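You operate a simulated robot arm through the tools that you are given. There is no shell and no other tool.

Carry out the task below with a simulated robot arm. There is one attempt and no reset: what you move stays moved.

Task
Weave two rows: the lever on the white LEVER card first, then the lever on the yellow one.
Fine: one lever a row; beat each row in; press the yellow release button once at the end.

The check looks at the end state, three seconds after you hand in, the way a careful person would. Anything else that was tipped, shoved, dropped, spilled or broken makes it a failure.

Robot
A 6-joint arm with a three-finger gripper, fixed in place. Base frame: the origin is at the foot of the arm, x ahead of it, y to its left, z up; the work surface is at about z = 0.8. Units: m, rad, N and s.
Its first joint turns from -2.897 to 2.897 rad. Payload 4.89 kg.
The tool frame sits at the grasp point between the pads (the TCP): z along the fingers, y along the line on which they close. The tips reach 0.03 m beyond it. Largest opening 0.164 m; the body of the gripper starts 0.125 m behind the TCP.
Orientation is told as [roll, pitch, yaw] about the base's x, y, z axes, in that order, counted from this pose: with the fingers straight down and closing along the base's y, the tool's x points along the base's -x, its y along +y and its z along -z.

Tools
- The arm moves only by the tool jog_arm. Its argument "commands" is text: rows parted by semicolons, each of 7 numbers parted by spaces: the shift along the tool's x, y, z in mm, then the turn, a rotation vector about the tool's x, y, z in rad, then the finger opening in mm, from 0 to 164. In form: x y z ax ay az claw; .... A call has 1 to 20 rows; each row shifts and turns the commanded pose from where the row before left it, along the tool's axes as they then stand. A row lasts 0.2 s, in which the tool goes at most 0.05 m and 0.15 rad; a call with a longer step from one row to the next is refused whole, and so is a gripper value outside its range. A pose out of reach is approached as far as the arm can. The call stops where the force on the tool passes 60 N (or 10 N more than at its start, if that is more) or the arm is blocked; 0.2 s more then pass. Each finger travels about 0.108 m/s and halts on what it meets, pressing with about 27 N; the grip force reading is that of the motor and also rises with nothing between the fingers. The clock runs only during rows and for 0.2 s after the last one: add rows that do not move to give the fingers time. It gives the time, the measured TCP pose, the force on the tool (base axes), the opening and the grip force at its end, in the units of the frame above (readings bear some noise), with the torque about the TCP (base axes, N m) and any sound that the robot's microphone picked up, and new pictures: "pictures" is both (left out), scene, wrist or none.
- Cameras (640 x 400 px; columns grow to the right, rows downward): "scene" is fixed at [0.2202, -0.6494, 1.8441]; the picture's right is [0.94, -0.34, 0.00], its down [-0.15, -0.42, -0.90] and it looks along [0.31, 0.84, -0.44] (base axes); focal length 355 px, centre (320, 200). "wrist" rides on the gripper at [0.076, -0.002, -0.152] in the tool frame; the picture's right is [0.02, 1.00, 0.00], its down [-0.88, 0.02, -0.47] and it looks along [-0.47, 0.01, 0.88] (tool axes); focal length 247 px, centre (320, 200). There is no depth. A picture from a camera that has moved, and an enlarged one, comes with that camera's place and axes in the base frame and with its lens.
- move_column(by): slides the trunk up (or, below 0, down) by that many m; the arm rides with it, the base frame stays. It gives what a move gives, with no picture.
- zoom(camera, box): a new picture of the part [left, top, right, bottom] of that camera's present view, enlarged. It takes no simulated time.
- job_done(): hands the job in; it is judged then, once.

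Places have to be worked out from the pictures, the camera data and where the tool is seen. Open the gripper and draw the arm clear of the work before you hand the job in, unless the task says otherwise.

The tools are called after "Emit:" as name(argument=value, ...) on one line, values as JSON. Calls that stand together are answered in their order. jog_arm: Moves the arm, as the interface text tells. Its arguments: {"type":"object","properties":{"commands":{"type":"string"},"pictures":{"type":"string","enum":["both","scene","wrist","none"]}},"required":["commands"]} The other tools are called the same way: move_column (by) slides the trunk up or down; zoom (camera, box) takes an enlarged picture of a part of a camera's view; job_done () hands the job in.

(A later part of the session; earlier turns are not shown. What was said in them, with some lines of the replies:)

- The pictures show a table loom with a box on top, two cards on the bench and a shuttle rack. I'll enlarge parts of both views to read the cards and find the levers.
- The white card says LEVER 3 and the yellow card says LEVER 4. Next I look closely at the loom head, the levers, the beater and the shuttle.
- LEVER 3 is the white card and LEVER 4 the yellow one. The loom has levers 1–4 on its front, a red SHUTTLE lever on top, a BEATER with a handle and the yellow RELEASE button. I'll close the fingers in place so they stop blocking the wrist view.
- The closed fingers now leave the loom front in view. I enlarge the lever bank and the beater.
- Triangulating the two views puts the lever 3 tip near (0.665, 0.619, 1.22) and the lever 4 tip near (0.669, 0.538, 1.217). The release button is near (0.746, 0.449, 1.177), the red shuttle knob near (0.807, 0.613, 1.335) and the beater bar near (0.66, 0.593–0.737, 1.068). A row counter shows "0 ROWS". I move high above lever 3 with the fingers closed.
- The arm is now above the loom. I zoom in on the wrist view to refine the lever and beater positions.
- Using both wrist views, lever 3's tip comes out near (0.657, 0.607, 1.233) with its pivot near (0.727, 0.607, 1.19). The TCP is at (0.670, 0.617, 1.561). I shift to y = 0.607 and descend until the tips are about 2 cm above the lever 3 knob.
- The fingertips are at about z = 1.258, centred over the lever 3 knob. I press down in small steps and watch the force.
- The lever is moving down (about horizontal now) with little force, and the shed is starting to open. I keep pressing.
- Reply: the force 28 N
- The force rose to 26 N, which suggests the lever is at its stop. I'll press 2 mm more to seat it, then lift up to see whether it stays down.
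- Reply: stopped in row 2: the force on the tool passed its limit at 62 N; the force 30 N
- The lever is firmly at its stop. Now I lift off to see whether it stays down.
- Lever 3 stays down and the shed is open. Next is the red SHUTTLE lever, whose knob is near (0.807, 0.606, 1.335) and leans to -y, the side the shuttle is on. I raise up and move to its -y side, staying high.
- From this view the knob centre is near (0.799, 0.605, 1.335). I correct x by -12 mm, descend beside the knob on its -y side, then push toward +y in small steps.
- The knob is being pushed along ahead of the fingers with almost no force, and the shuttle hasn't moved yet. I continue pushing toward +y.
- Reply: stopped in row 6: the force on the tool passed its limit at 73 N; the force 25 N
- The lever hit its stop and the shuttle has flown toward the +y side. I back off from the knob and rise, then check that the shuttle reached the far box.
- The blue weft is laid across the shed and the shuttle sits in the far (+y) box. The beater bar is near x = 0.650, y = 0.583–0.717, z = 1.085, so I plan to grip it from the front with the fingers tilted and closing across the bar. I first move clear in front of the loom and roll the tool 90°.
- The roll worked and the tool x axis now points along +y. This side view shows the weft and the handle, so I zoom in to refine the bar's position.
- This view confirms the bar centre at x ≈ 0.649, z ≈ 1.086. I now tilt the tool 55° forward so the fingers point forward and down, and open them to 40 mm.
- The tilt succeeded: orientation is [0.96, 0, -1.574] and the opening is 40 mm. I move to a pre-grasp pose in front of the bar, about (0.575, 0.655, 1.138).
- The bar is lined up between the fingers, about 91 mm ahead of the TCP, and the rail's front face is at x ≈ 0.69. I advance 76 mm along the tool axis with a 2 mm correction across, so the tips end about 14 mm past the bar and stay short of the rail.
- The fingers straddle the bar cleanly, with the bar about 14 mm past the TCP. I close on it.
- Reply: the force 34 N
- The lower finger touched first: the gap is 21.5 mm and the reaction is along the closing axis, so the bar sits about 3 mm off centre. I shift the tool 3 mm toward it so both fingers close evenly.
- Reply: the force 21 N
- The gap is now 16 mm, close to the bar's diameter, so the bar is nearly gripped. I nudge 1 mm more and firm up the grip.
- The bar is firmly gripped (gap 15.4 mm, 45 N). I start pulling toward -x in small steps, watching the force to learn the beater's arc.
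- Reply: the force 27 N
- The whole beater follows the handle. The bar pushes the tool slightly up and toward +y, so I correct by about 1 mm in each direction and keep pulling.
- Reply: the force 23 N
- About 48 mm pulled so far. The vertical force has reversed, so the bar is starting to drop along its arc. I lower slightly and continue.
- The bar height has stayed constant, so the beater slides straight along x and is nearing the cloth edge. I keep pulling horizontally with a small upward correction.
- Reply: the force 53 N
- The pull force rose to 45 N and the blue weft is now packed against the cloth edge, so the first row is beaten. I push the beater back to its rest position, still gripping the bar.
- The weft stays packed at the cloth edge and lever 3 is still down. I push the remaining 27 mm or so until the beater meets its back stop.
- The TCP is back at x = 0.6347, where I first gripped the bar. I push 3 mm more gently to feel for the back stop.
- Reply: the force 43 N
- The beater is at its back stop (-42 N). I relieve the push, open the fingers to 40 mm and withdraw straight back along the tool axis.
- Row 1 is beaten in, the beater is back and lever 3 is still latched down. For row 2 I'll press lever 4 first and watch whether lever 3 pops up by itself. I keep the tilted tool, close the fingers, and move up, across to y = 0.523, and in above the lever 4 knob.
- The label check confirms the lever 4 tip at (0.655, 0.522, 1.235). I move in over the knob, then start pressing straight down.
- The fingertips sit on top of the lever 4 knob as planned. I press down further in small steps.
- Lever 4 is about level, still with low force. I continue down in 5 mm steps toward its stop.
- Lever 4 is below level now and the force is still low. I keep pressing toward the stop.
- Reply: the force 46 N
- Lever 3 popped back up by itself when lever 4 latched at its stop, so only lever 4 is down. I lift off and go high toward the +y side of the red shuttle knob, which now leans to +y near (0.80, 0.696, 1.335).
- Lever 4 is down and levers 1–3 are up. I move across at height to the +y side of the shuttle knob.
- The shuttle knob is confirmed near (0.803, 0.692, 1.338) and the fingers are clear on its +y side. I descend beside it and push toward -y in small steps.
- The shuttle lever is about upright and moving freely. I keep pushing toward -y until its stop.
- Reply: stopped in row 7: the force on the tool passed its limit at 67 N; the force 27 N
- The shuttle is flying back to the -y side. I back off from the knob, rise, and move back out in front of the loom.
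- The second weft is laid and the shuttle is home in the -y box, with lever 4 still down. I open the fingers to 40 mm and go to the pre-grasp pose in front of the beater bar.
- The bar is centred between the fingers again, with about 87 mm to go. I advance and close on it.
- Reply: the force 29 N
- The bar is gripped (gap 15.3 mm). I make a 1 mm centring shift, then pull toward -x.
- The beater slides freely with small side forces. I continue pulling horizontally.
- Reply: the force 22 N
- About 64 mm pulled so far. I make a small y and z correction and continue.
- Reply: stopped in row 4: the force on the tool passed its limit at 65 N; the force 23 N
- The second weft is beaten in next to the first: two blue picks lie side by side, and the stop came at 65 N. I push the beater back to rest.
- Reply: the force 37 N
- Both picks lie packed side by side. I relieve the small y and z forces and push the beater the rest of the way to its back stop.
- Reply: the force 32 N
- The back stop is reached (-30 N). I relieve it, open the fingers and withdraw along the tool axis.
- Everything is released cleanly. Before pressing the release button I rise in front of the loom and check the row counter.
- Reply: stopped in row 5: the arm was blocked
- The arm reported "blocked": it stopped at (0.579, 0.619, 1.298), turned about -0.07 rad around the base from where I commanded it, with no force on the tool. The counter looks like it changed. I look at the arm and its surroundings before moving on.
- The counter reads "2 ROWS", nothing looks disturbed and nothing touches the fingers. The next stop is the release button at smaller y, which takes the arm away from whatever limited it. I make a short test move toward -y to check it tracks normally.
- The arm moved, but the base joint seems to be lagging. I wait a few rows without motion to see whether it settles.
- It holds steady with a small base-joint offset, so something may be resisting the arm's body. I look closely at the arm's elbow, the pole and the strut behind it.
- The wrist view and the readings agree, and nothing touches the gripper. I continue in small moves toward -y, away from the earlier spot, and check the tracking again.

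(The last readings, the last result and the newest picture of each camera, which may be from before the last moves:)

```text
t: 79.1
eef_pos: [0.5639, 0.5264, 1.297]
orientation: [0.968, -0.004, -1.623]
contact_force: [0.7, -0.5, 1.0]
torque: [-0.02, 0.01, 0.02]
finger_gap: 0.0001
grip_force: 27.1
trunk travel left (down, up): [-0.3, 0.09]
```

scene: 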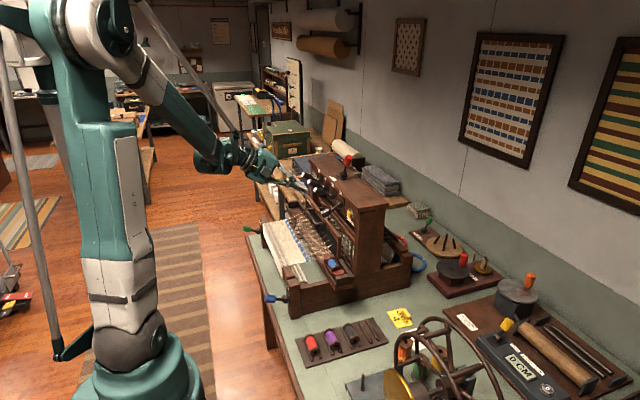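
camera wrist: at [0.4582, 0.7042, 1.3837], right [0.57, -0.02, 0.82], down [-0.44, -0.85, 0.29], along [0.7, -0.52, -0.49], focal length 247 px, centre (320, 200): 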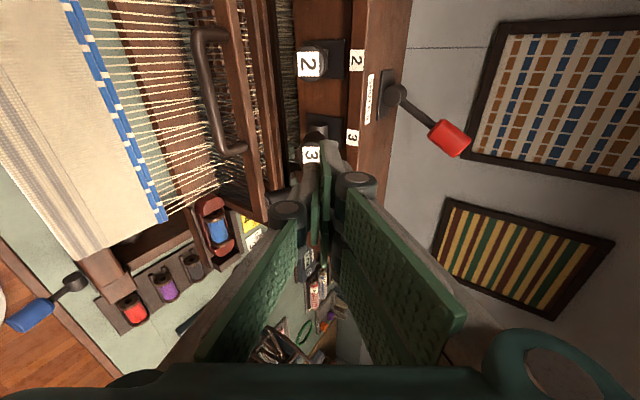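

Tracking is normal again: it moved exactly 60 mm toward -y as commanded. I correct the small yaw offset and move to a spot in front of the release button, at about (0.63, 0.445, 1.25).

Emit:
jog_arm(commands="0 0 0 0 0.0428 -0.0295 0; -27 -0.3 27 0 0 0 0; -27 -0.3 27 0 0 0 0; -27 -0.3 27 0 0 0 0; 0 0 0 0 0 0 0", pictures="both")

Emit:
zoom(camera="scene", box=[280, 150, 390, 260])

Emit:
zoom(camera="wrist", box=[200, 0, 440, 200])

```text
t: 80.3
eef_pos: [0.6296, 0.4452, 1.2527]
orientation: [0.965, -0.003, -1.57]
contact_force: [0.4, -1.1, 0.0]
torque: [0.06, 0.04, 0.09]
finger_gap: 0.0002
grip_force: 27.1
trunk travel left (down, up): [-0.3, 0.09]
camera wrist: at [0.5027, 0.5224, 1.3381], right [0.57, 0.02, 0.82], down [-0.38, -0.88, 0.29], along [0.73, -0.47, -0.49], focal length 247 px, centre (320, 200)
```

scene: 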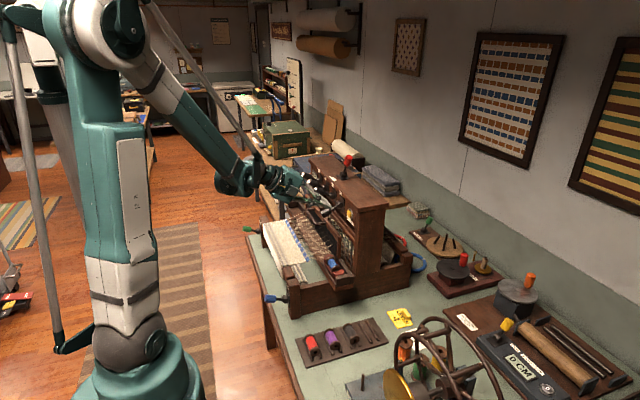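
wrist: 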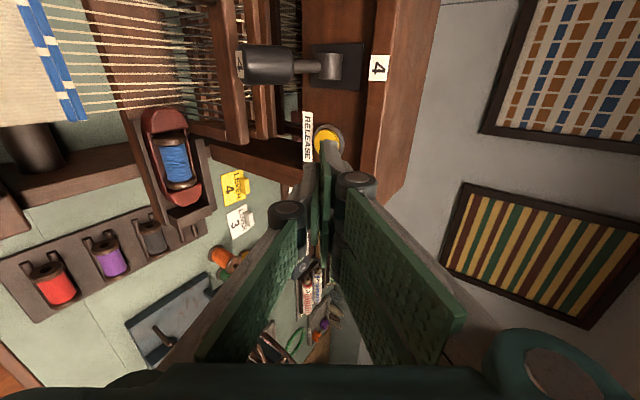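

```text
3.64 times, centred on (335, 205) of scene
camera zoom: at [0.2202, -0.6494, 1.8441], right [0.94, -0.34, 0.0], down [-0.15, -0.42, -0.9], along [0.31, 0.84, -0.44], focal length 1290 px, centre (266, 182)
```

zoom: 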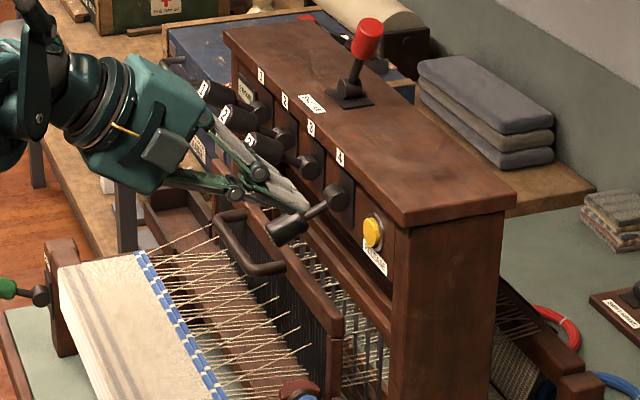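

```text
2.00 times, centred on (320, 100) of wrist
camera zoom: at [0.5027, 0.5224, 1.3381], right [0.57, 0.02, 0.82], down [-0.38, -0.88, 0.29], along [0.73, -0.47, -0.49], focal length 494 px, centre (320, 400)
```

zoom: 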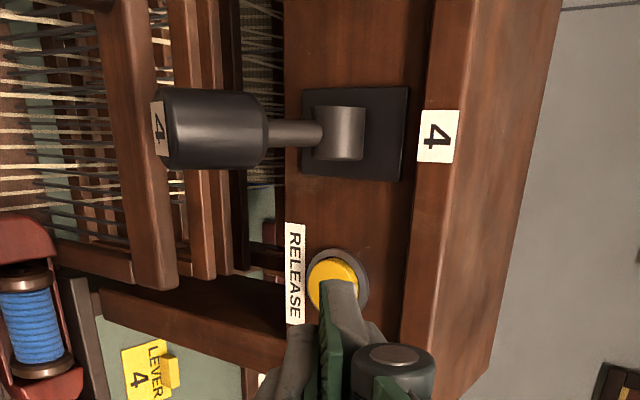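

The button centre is near (0.736, 0.447, 1.188), straight ahead of the fingertips. I lower so the leading fingertip edge is at the button's height, then approach along +x and stop just short of it.

Emit:
jog_arm(commands="0.5 -14.7 28.4 0 0 0 0; 0.5 -14.7 28.4 0 0 0 0; 0 2.85 4.11 0 0 0 0; 0 2.85 4.11 0 0 0 0; 0 2.85 4.11 0 0 0 0; 0 2.85 4.11 0 0 0 0; 0 0 0 0 0 0 0", pictures="both")

Emit:
zoom(camera="scene", box=[310, 180, 370, 240])

Emit:
zoom(camera="wrist", box=[240, 80, 400, 200])

```text
t: 81.9
eef_pos: [0.6793, 0.4457, 1.1941]
orientation: [0.962, -0.003, -1.57]
contact_force: [0.5, 0.6, 0.2]
torque: [-0.02, -0.02, 0.02]
finger_gap: 0.0
grip_force: 27.0
trunk travel left (down, up): [-0.3, 0.09]
camera wrist: at [0.553, 0.5227, 1.2811], right [0.57, 0.02, 0.82], down [-0.38, -0.88, 0.29], along [0.73, -0.47, -0.49], focal length 247 px, centre (320, 200)
```

scene: 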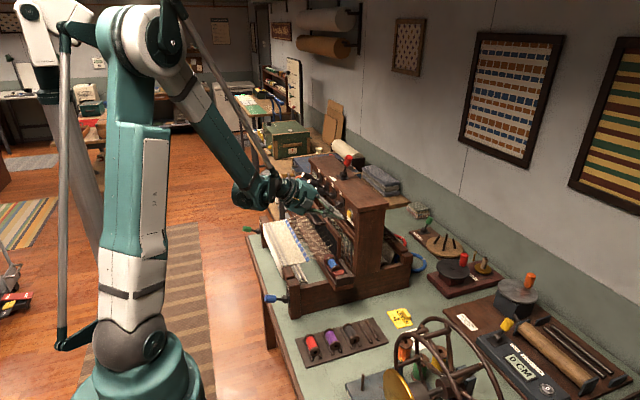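
wrist: 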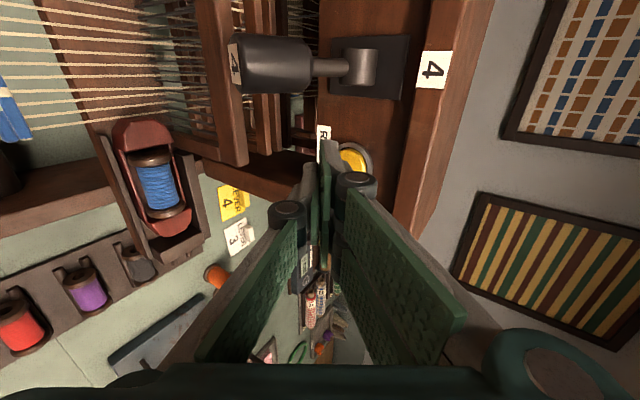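

```text
6.67 times, centred on (340, 210) of scene
camera zoom: at [0.2202, -0.6494, 1.8441], right [0.94, -0.34, 0.0], down [-0.15, -0.42, -0.9], along [0.31, 0.84, -0.44], focal length 2365 px, centre (187, 133)
```

zoom: 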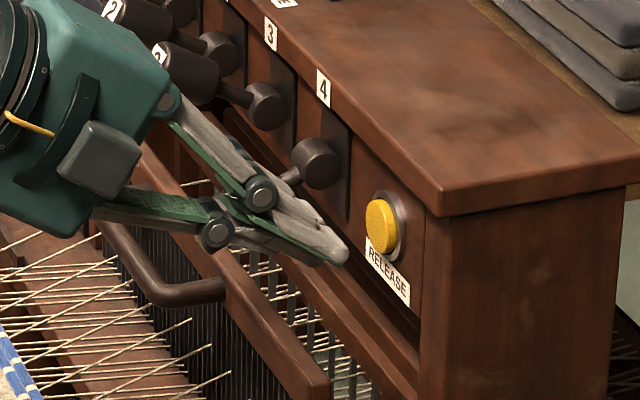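

```text
3.33 times, centred on (320, 140) of wrist
camera zoom: at [0.553, 0.5227, 1.2811], right [0.57, 0.02, 0.82], down [-0.38, -0.88, 0.29], along [0.73, -0.47, -0.49], focal length 823 px, centre (320, 400)
```

zoom: 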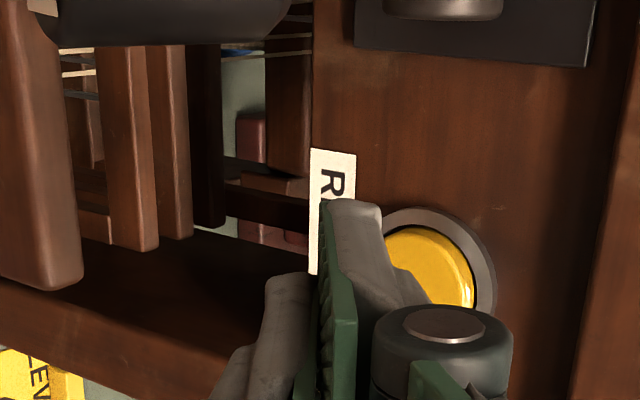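

Refining with both views, the button is at about (0.742, 0.445, 1.185), and the fingertip is slightly low. I raise 5 mm and press forward slowly along +x, watching the force.

Emit:
jog_arm(commands="0 4.1 -2.85 0 0 0 0; 0 1.71 2.47 0 0 0 0; 0 1.71 2.47 0 0 0 0; 0 1.71 2.47 0 0 0 0; 0 1.71 2.47 0 0 0 0; 0 0 0 0 0 0 0", pictures="both")

Emit:
zoom(camera="scene", box=[310, 180, 370, 240])

```text
t: 83.3
eef_pos: [0.6904, 0.446, 1.2011]
orientation: [0.962, -0.002, -1.57]
contact_force: [-0.7, -0.9, -0.4]
torque: [0.0, -0.01, -0.04]
finger_gap: 0.0002
grip_force: 26.6
trunk travel left (down, up): [-0.3, 0.09]
camera wrist: at [0.5639, 0.5221, 1.2866], right [0.57, 0.02, 0.82], down [-0.38, -0.88, 0.29], along [0.73, -0.47, -0.49], focal length 247 px, centre (320, 200)
```

scene: 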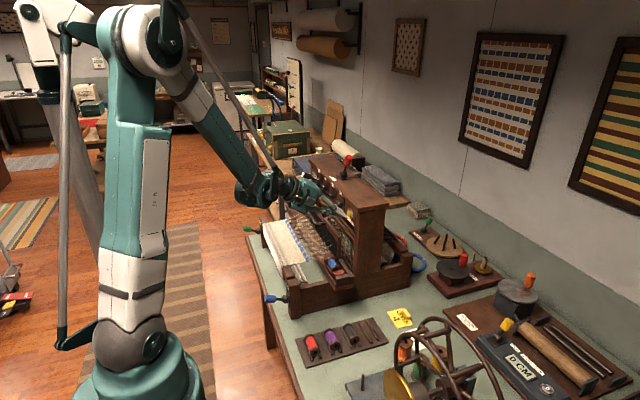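
wrist: 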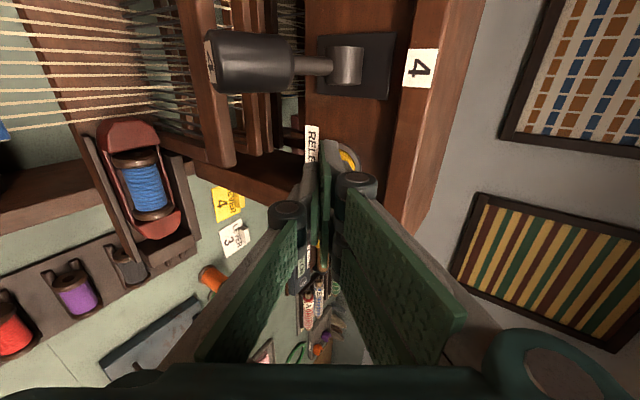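

```text
6.67 times, centred on (340, 210) of scene
camera zoom: at [0.2202, -0.6494, 1.8441], right [0.94, -0.34, 0.0], down [-0.15, -0.42, -0.9], along [0.31, 0.84, -0.44], focal length 2365 px, centre (187, 133)
```

zoom: 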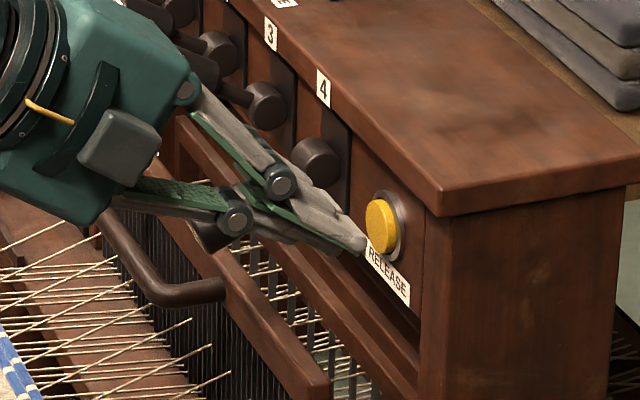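

The tip is almost touching the button, and still slightly low. I raise 4 mm more and continue pressing in small steps.

Emit:
jog_arm(commands="0 3.3 -2.3 0 0 0 0; 0 1.71 2.47 0 0 0 0; 0 1.71 2.47 0 0 0 0; 0 1.71 2.47 0 0 0 0; 0 0 0 0 0 0 0", pictures="both")

Emit:
zoom(camera="scene", box=[300, 170, 370, 240])

```text
t: 84.5
eef_pos: [0.7002, 0.445, 1.2043]
orientation: [0.963, -0.002, -1.569]
contact_force: [0.1, 0.1, -0.2]
torque: [-0.03, 0.01, 0.0]
finger_gap: 0.0001
grip_force: 27.0
trunk travel left (down, up): [-0.3, 0.09]
camera wrist: at [0.5734, 0.5226, 1.2903], right [0.57, 0.02, 0.82], down [-0.38, -0.88, 0.29], along [0.73, -0.47, -0.49], focal length 247 px, centre (320, 200)
```

scene: 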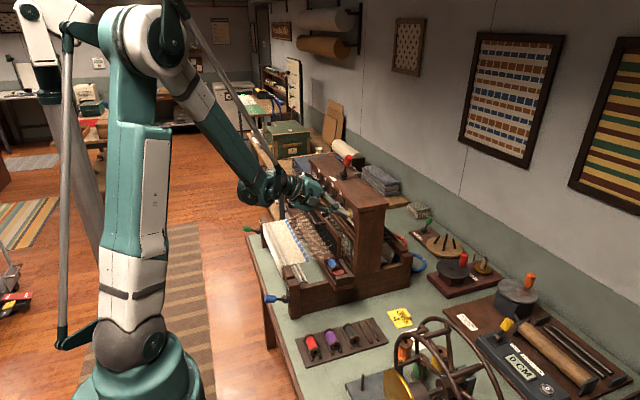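
wrist: 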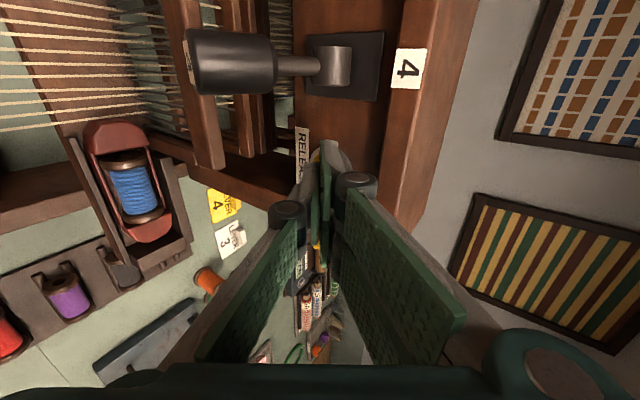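

```text
5.71 times, centred on (335, 205) of scene
camera zoom: at [0.2202, -0.6494, 1.8441], right [0.94, -0.34, 0.0], down [-0.15, -0.42, -0.9], along [0.31, 0.84, -0.44], focal length 2027 px, centre (234, 171)
```

zoom: 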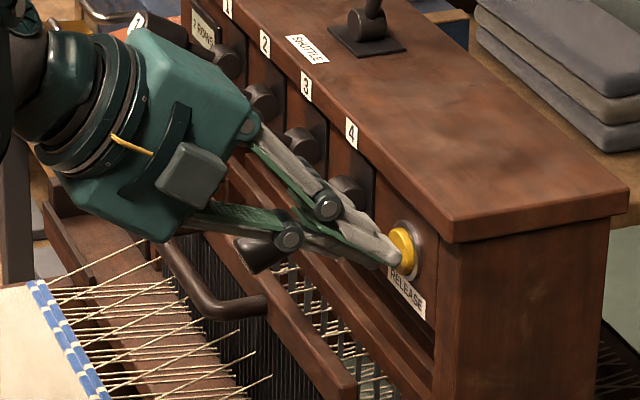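

The tip is at the button face with no force yet. I continue pressing in small steps.

Emit:
jog_arm(commands="0 1.71 2.47 0 0 0 0; 0 1.71 2.47 0 0 0 0; 0 0 0 0 0 0 0", pictures="none")

```text
t: 85.3
eef_pos: [0.7068, 0.4449, 1.2048]
orientation: [0.965, -0.001, -1.571]
contact_force: [0.2, 0.7, 0.8]
torque: [0.01, -0.03, 0.02]
finger_gap: 0.0001
grip_force: 27.3
trunk travel left (down, up): [-0.3, 0.09]
```

Emit:
jog_arm(commands="0 1.71 2.47 0 0 0 0; 0 1.71 2.47 0 0 0 0; 0 0 0 0 0 0 0", pictures="both")

Emit:
zoom(camera="scene", box=[300, 170, 370, 240])

```text
t: 86.1
eef_pos: [0.7121, 0.4466, 1.2043]
orientation: [0.964, -0.002, -1.57]
contact_force: [-1.6, 0.0, -0.6]
torque: [-0.01, 0.01, -0.07]
finger_gap: 0.0
grip_force: 26.5
trunk travel left (down, up): [-0.3, 0.09]
heard: click
camera wrist: at [0.5853, 0.5234, 1.2906], right [0.57, 0.02, 0.82], down [-0.38, -0.88, 0.29], along [0.73, -0.47, -0.49], focal length 247 px, centre (320, 200)
```

scene: 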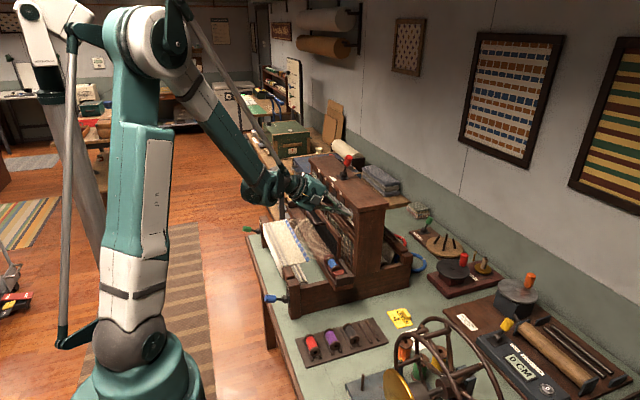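
wrist: 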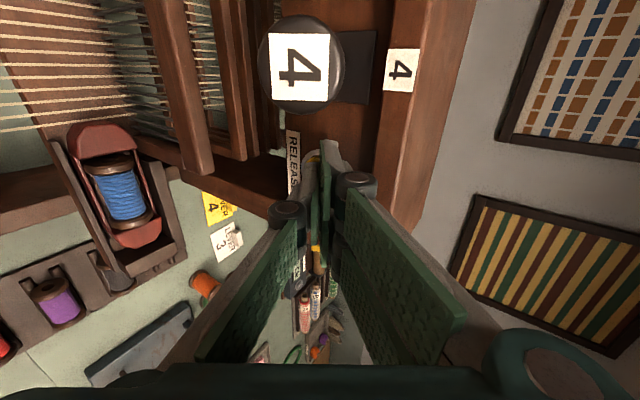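

```text
5.71 times, centred on (335, 205) of scene
camera zoom: at [0.2202, -0.6494, 1.8441], right [0.94, -0.34, 0.0], down [-0.15, -0.42, -0.9], along [0.31, 0.84, -0.44], focal length 2027 px, centre (234, 171)
```

zoom: 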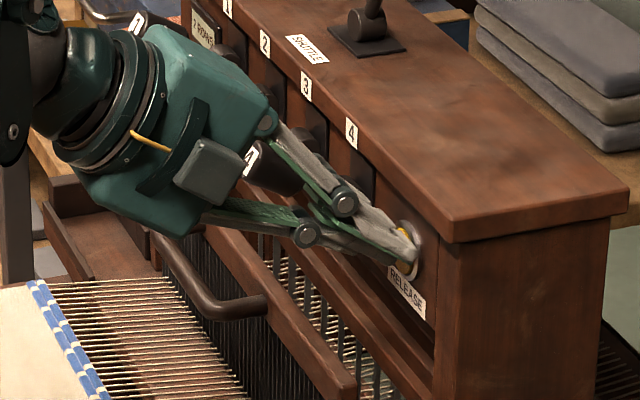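

A click was heard, lever 4 popped up and the shed closed, so the release took. I retract straight back along -x so the button isn't touched again, then rise clear of the loom.

Emit:
jog_arm(commands="0 -5.7 -8.2 0 0 0 0; 0 -11.4 -16.4 0 0 0 0; 0 -17.1 -24.7 0 0 0 0; 0 -17.1 -24.7 0 0 0 0; 0 -17.1 -24.7 0 0 0 0; 0 0 0 0 0 0 0", pictures="both")

Emit:
zoom(camera="scene", box=[260, 140, 390, 270])

```text
t: 87.5
eef_pos: [0.5915, 0.4459, 1.206]
orientation: [0.964, -0.002, -1.572]
contact_force: [-0.5, -0.5, -0.3]
torque: [0.03, -0.04, 0.02]
finger_gap: 0.0
grip_force: 27.6
trunk travel left (down, up): [-0.3, 0.09]
camera wrist: at [0.4643, 0.5216, 1.2907], right [0.57, 0.02, 0.82], down [-0.38, -0.88, 0.29], along [0.73, -0.47, -0.49], focal length 247 px, centre (320, 200)
```

scene: 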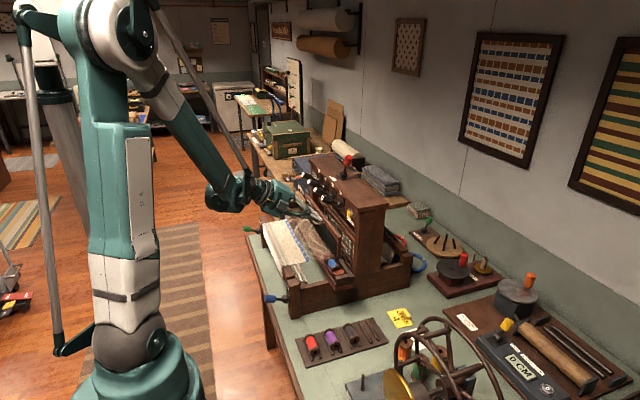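
wrist: 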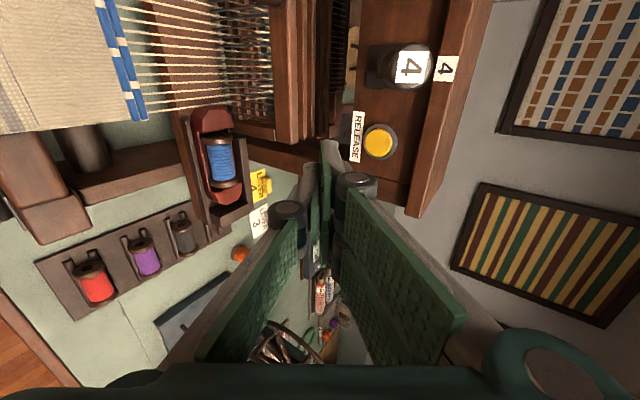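

```text
3.08 times, centred on (325, 205) of scene
camera zoom: at [0.2202, -0.6494, 1.8441], right [0.94, -0.34, 0.0], down [-0.15, -0.42, -0.9], along [0.31, 0.84, -0.44], focal length 1092 px, centre (305, 185)
```

zoom: 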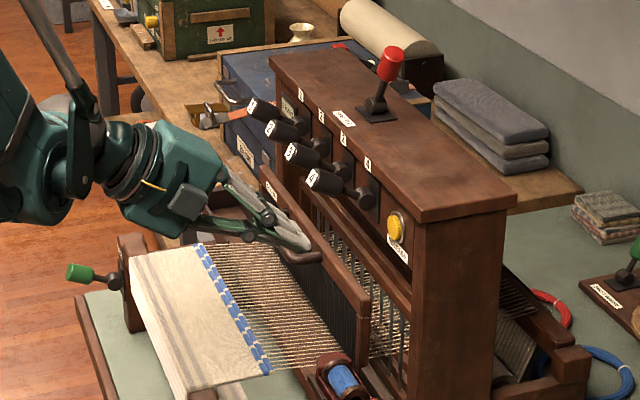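

All four levers are up and the shed is closed. I rise and draw back clear of the loom.

Emit:
jog_arm(commands="0 28.6 -32 0 0 0 0; 0 28.6 -32 0 0 0 0; 0 28.6 -32 0 0 0 0; 0 28.6 -32 0 0 0 0; 0 28.6 -32 0 0 0 0; 0 28.6 -32 0 0 0 0; -30 0 0 0 0 0 0; -30 0 0 0 0 0 0; -30 0 0 0 0 0 0; 0 0 0 0 0 0 0", pictures="both")

```text
t: 89.7
eef_pos: [0.5308, 0.3564, 1.4556]
orientation: [0.963, -0.003, -1.571]
contact_force: [0.2, -1.5, 0.4]
torque: [0.08, -0.03, 0.16]
finger_gap: 0.0002
grip_force: 27.0
trunk travel left (down, up): [-0.3, 0.09]
camera wrist: at [0.4038, 0.4332, 1.5421], right [0.57, 0.02, 0.82], down [-0.38, -0.88, 0.29], along [0.73, -0.47, -0.49], focal length 247 px, centre (320, 200)
```

scene: 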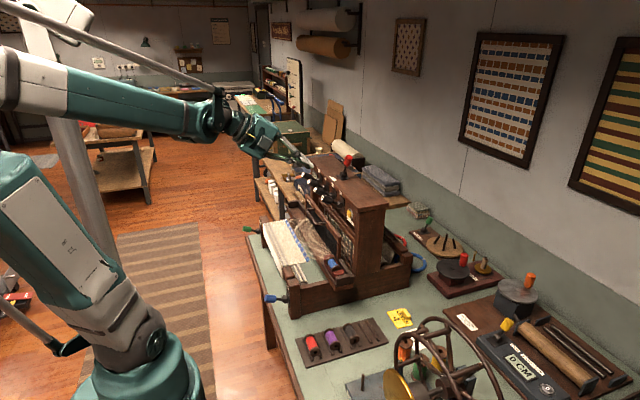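
wrist: 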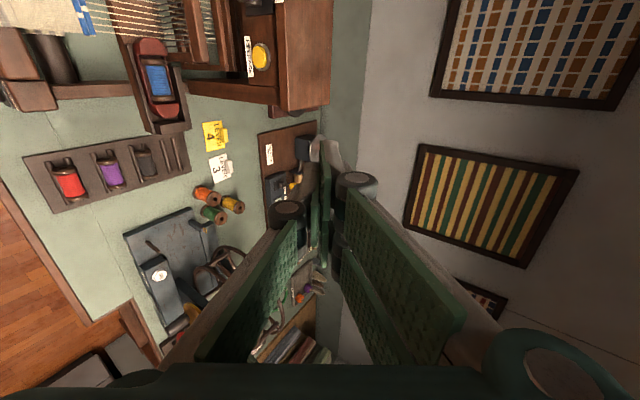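

The arm is clear, above and in front of the loom. I open the gripper fully and rise a little more, then check the final state.

Emit:
jog_arm(commands="0 16.4 -11.4 0 0 0 40; 0 16.4 -11.4 0 0 0 80; 0 16.4 -11.4 0 0 0 120; 0 0 0 0 0 0 150; 0 0 0 0 0 0 150; 0 0 0 0 0 0 150", pictures="both")

Emit:
zoom(camera="scene", box=[230, 130, 430, 330])

Emit:
zoom(camera="scene", box=[310, 155, 340, 185])

Emit:
zoom(camera="scene", box=[250, 200, 350, 300])

```text
t: 91.1
eef_pos: [0.5321, 0.3558, 1.5141]
orientation: [0.962, -0.001, -1.571]
contact_force: [-0.5, 0.6, -0.1]
torque: [0.02, -0.01, 0.01]
finger_gap: 0.1498
grip_force: 0.0
trunk travel left (down, up): [-0.3, 0.09]
camera wrist: at [0.4048, 0.4336, 1.6006], right [0.57, 0.02, 0.82], down [-0.38, -0.88, 0.29], along [0.73, -0.47, -0.49], focal length 247 px, centre (320, 200)
```

scene: 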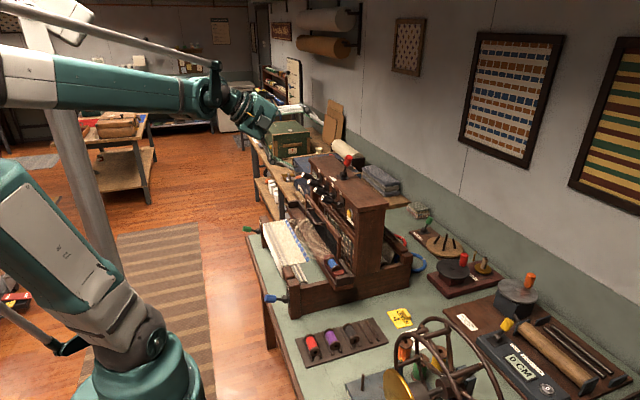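
wrist: 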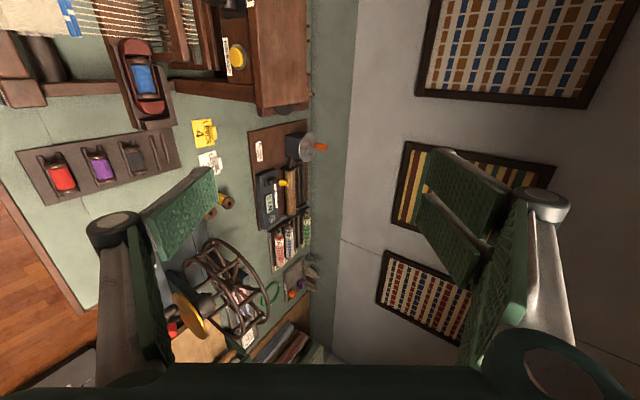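

```text
2.00 times, centred on (330, 230) of scene
camera zoom: at [0.2202, -0.6494, 1.8441], right [0.94, -0.34, 0.0], down [-0.15, -0.42, -0.9], along [0.31, 0.84, -0.44], focal length 710 px, centre (300, 140)
```

zoom: 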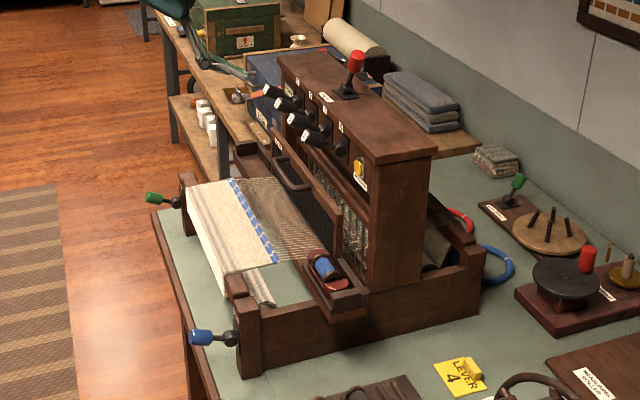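

```text
13.33 times, centred on (325, 170) of scene
camera zoom: at [0.2202, -0.6494, 1.8441], right [0.94, -0.34, 0.0], down [-0.15, -0.42, -0.9], along [0.31, 0.84, -0.44], focal length 4730 px, centre (253, 600)
```

zoom: 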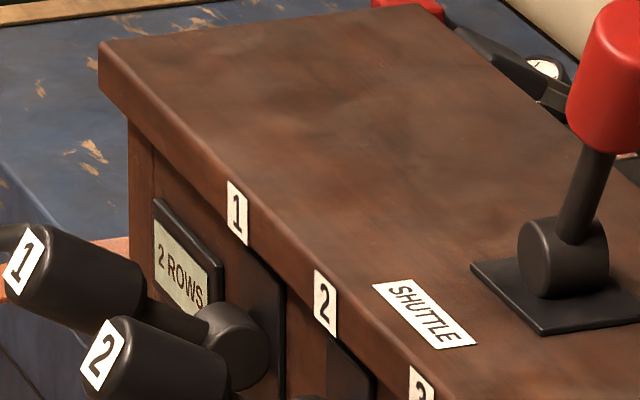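

```text
4.00 times, centred on (300, 250) of scene
camera zoom: at [0.2202, -0.6494, 1.8441], right [0.94, -0.34, 0.0], down [-0.15, -0.42, -0.9], along [0.31, 0.84, -0.44], focal length 1419 px, centre (400, 0)
```

zoom: 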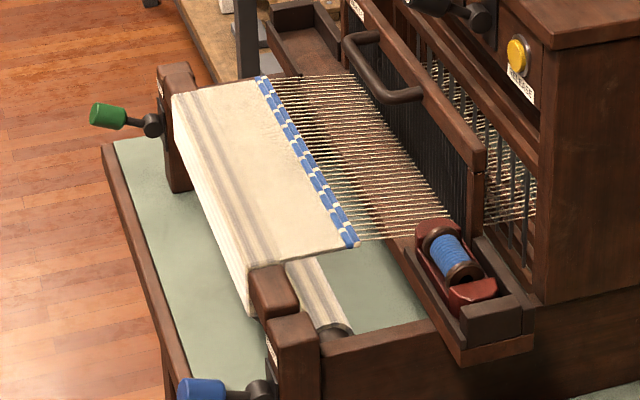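

The counter reads "2 ROWS" and the two blue picks lie packed against the cloth. All levers are up, the shed is closed, the beater is back and the shuttle is in its box. The release button was pressed once, nothing else looks moved, and the gripper is open and clear, so I hand the job in.

Emit:
job_done()

```text
The job is handed in.
```

I wove both rows and handed the job in; the loom's counter reads "2 ROWS". I haven't seen the result of the check.

- **Row 1 (white card, lever 3):** I pressed lever 3, threw the shuttle across, and pulled the beater until the blue thread packed against the cloth.
- **Row 2 (yellow card, lever 4):** I pressed lever 4, which made lever 3 pop up by itself, so only one lever was down for each row. I then threw the shuttle back and beat the row in next to the first.
- **Release:** I pressed the yellow button once at the end and heard one click. Lever 4 came up and the shed closed.

The arm stopped once as "blocked" while rising away from the loom after the second beat. The tool read no force, nothing looked disturbed, and it moved normally afterwards. I don't know the cause.

At hand-in all four levers were up, the beater was back at rest and the shuttle was in the box it started in. The gripper was open and clear of the loom.
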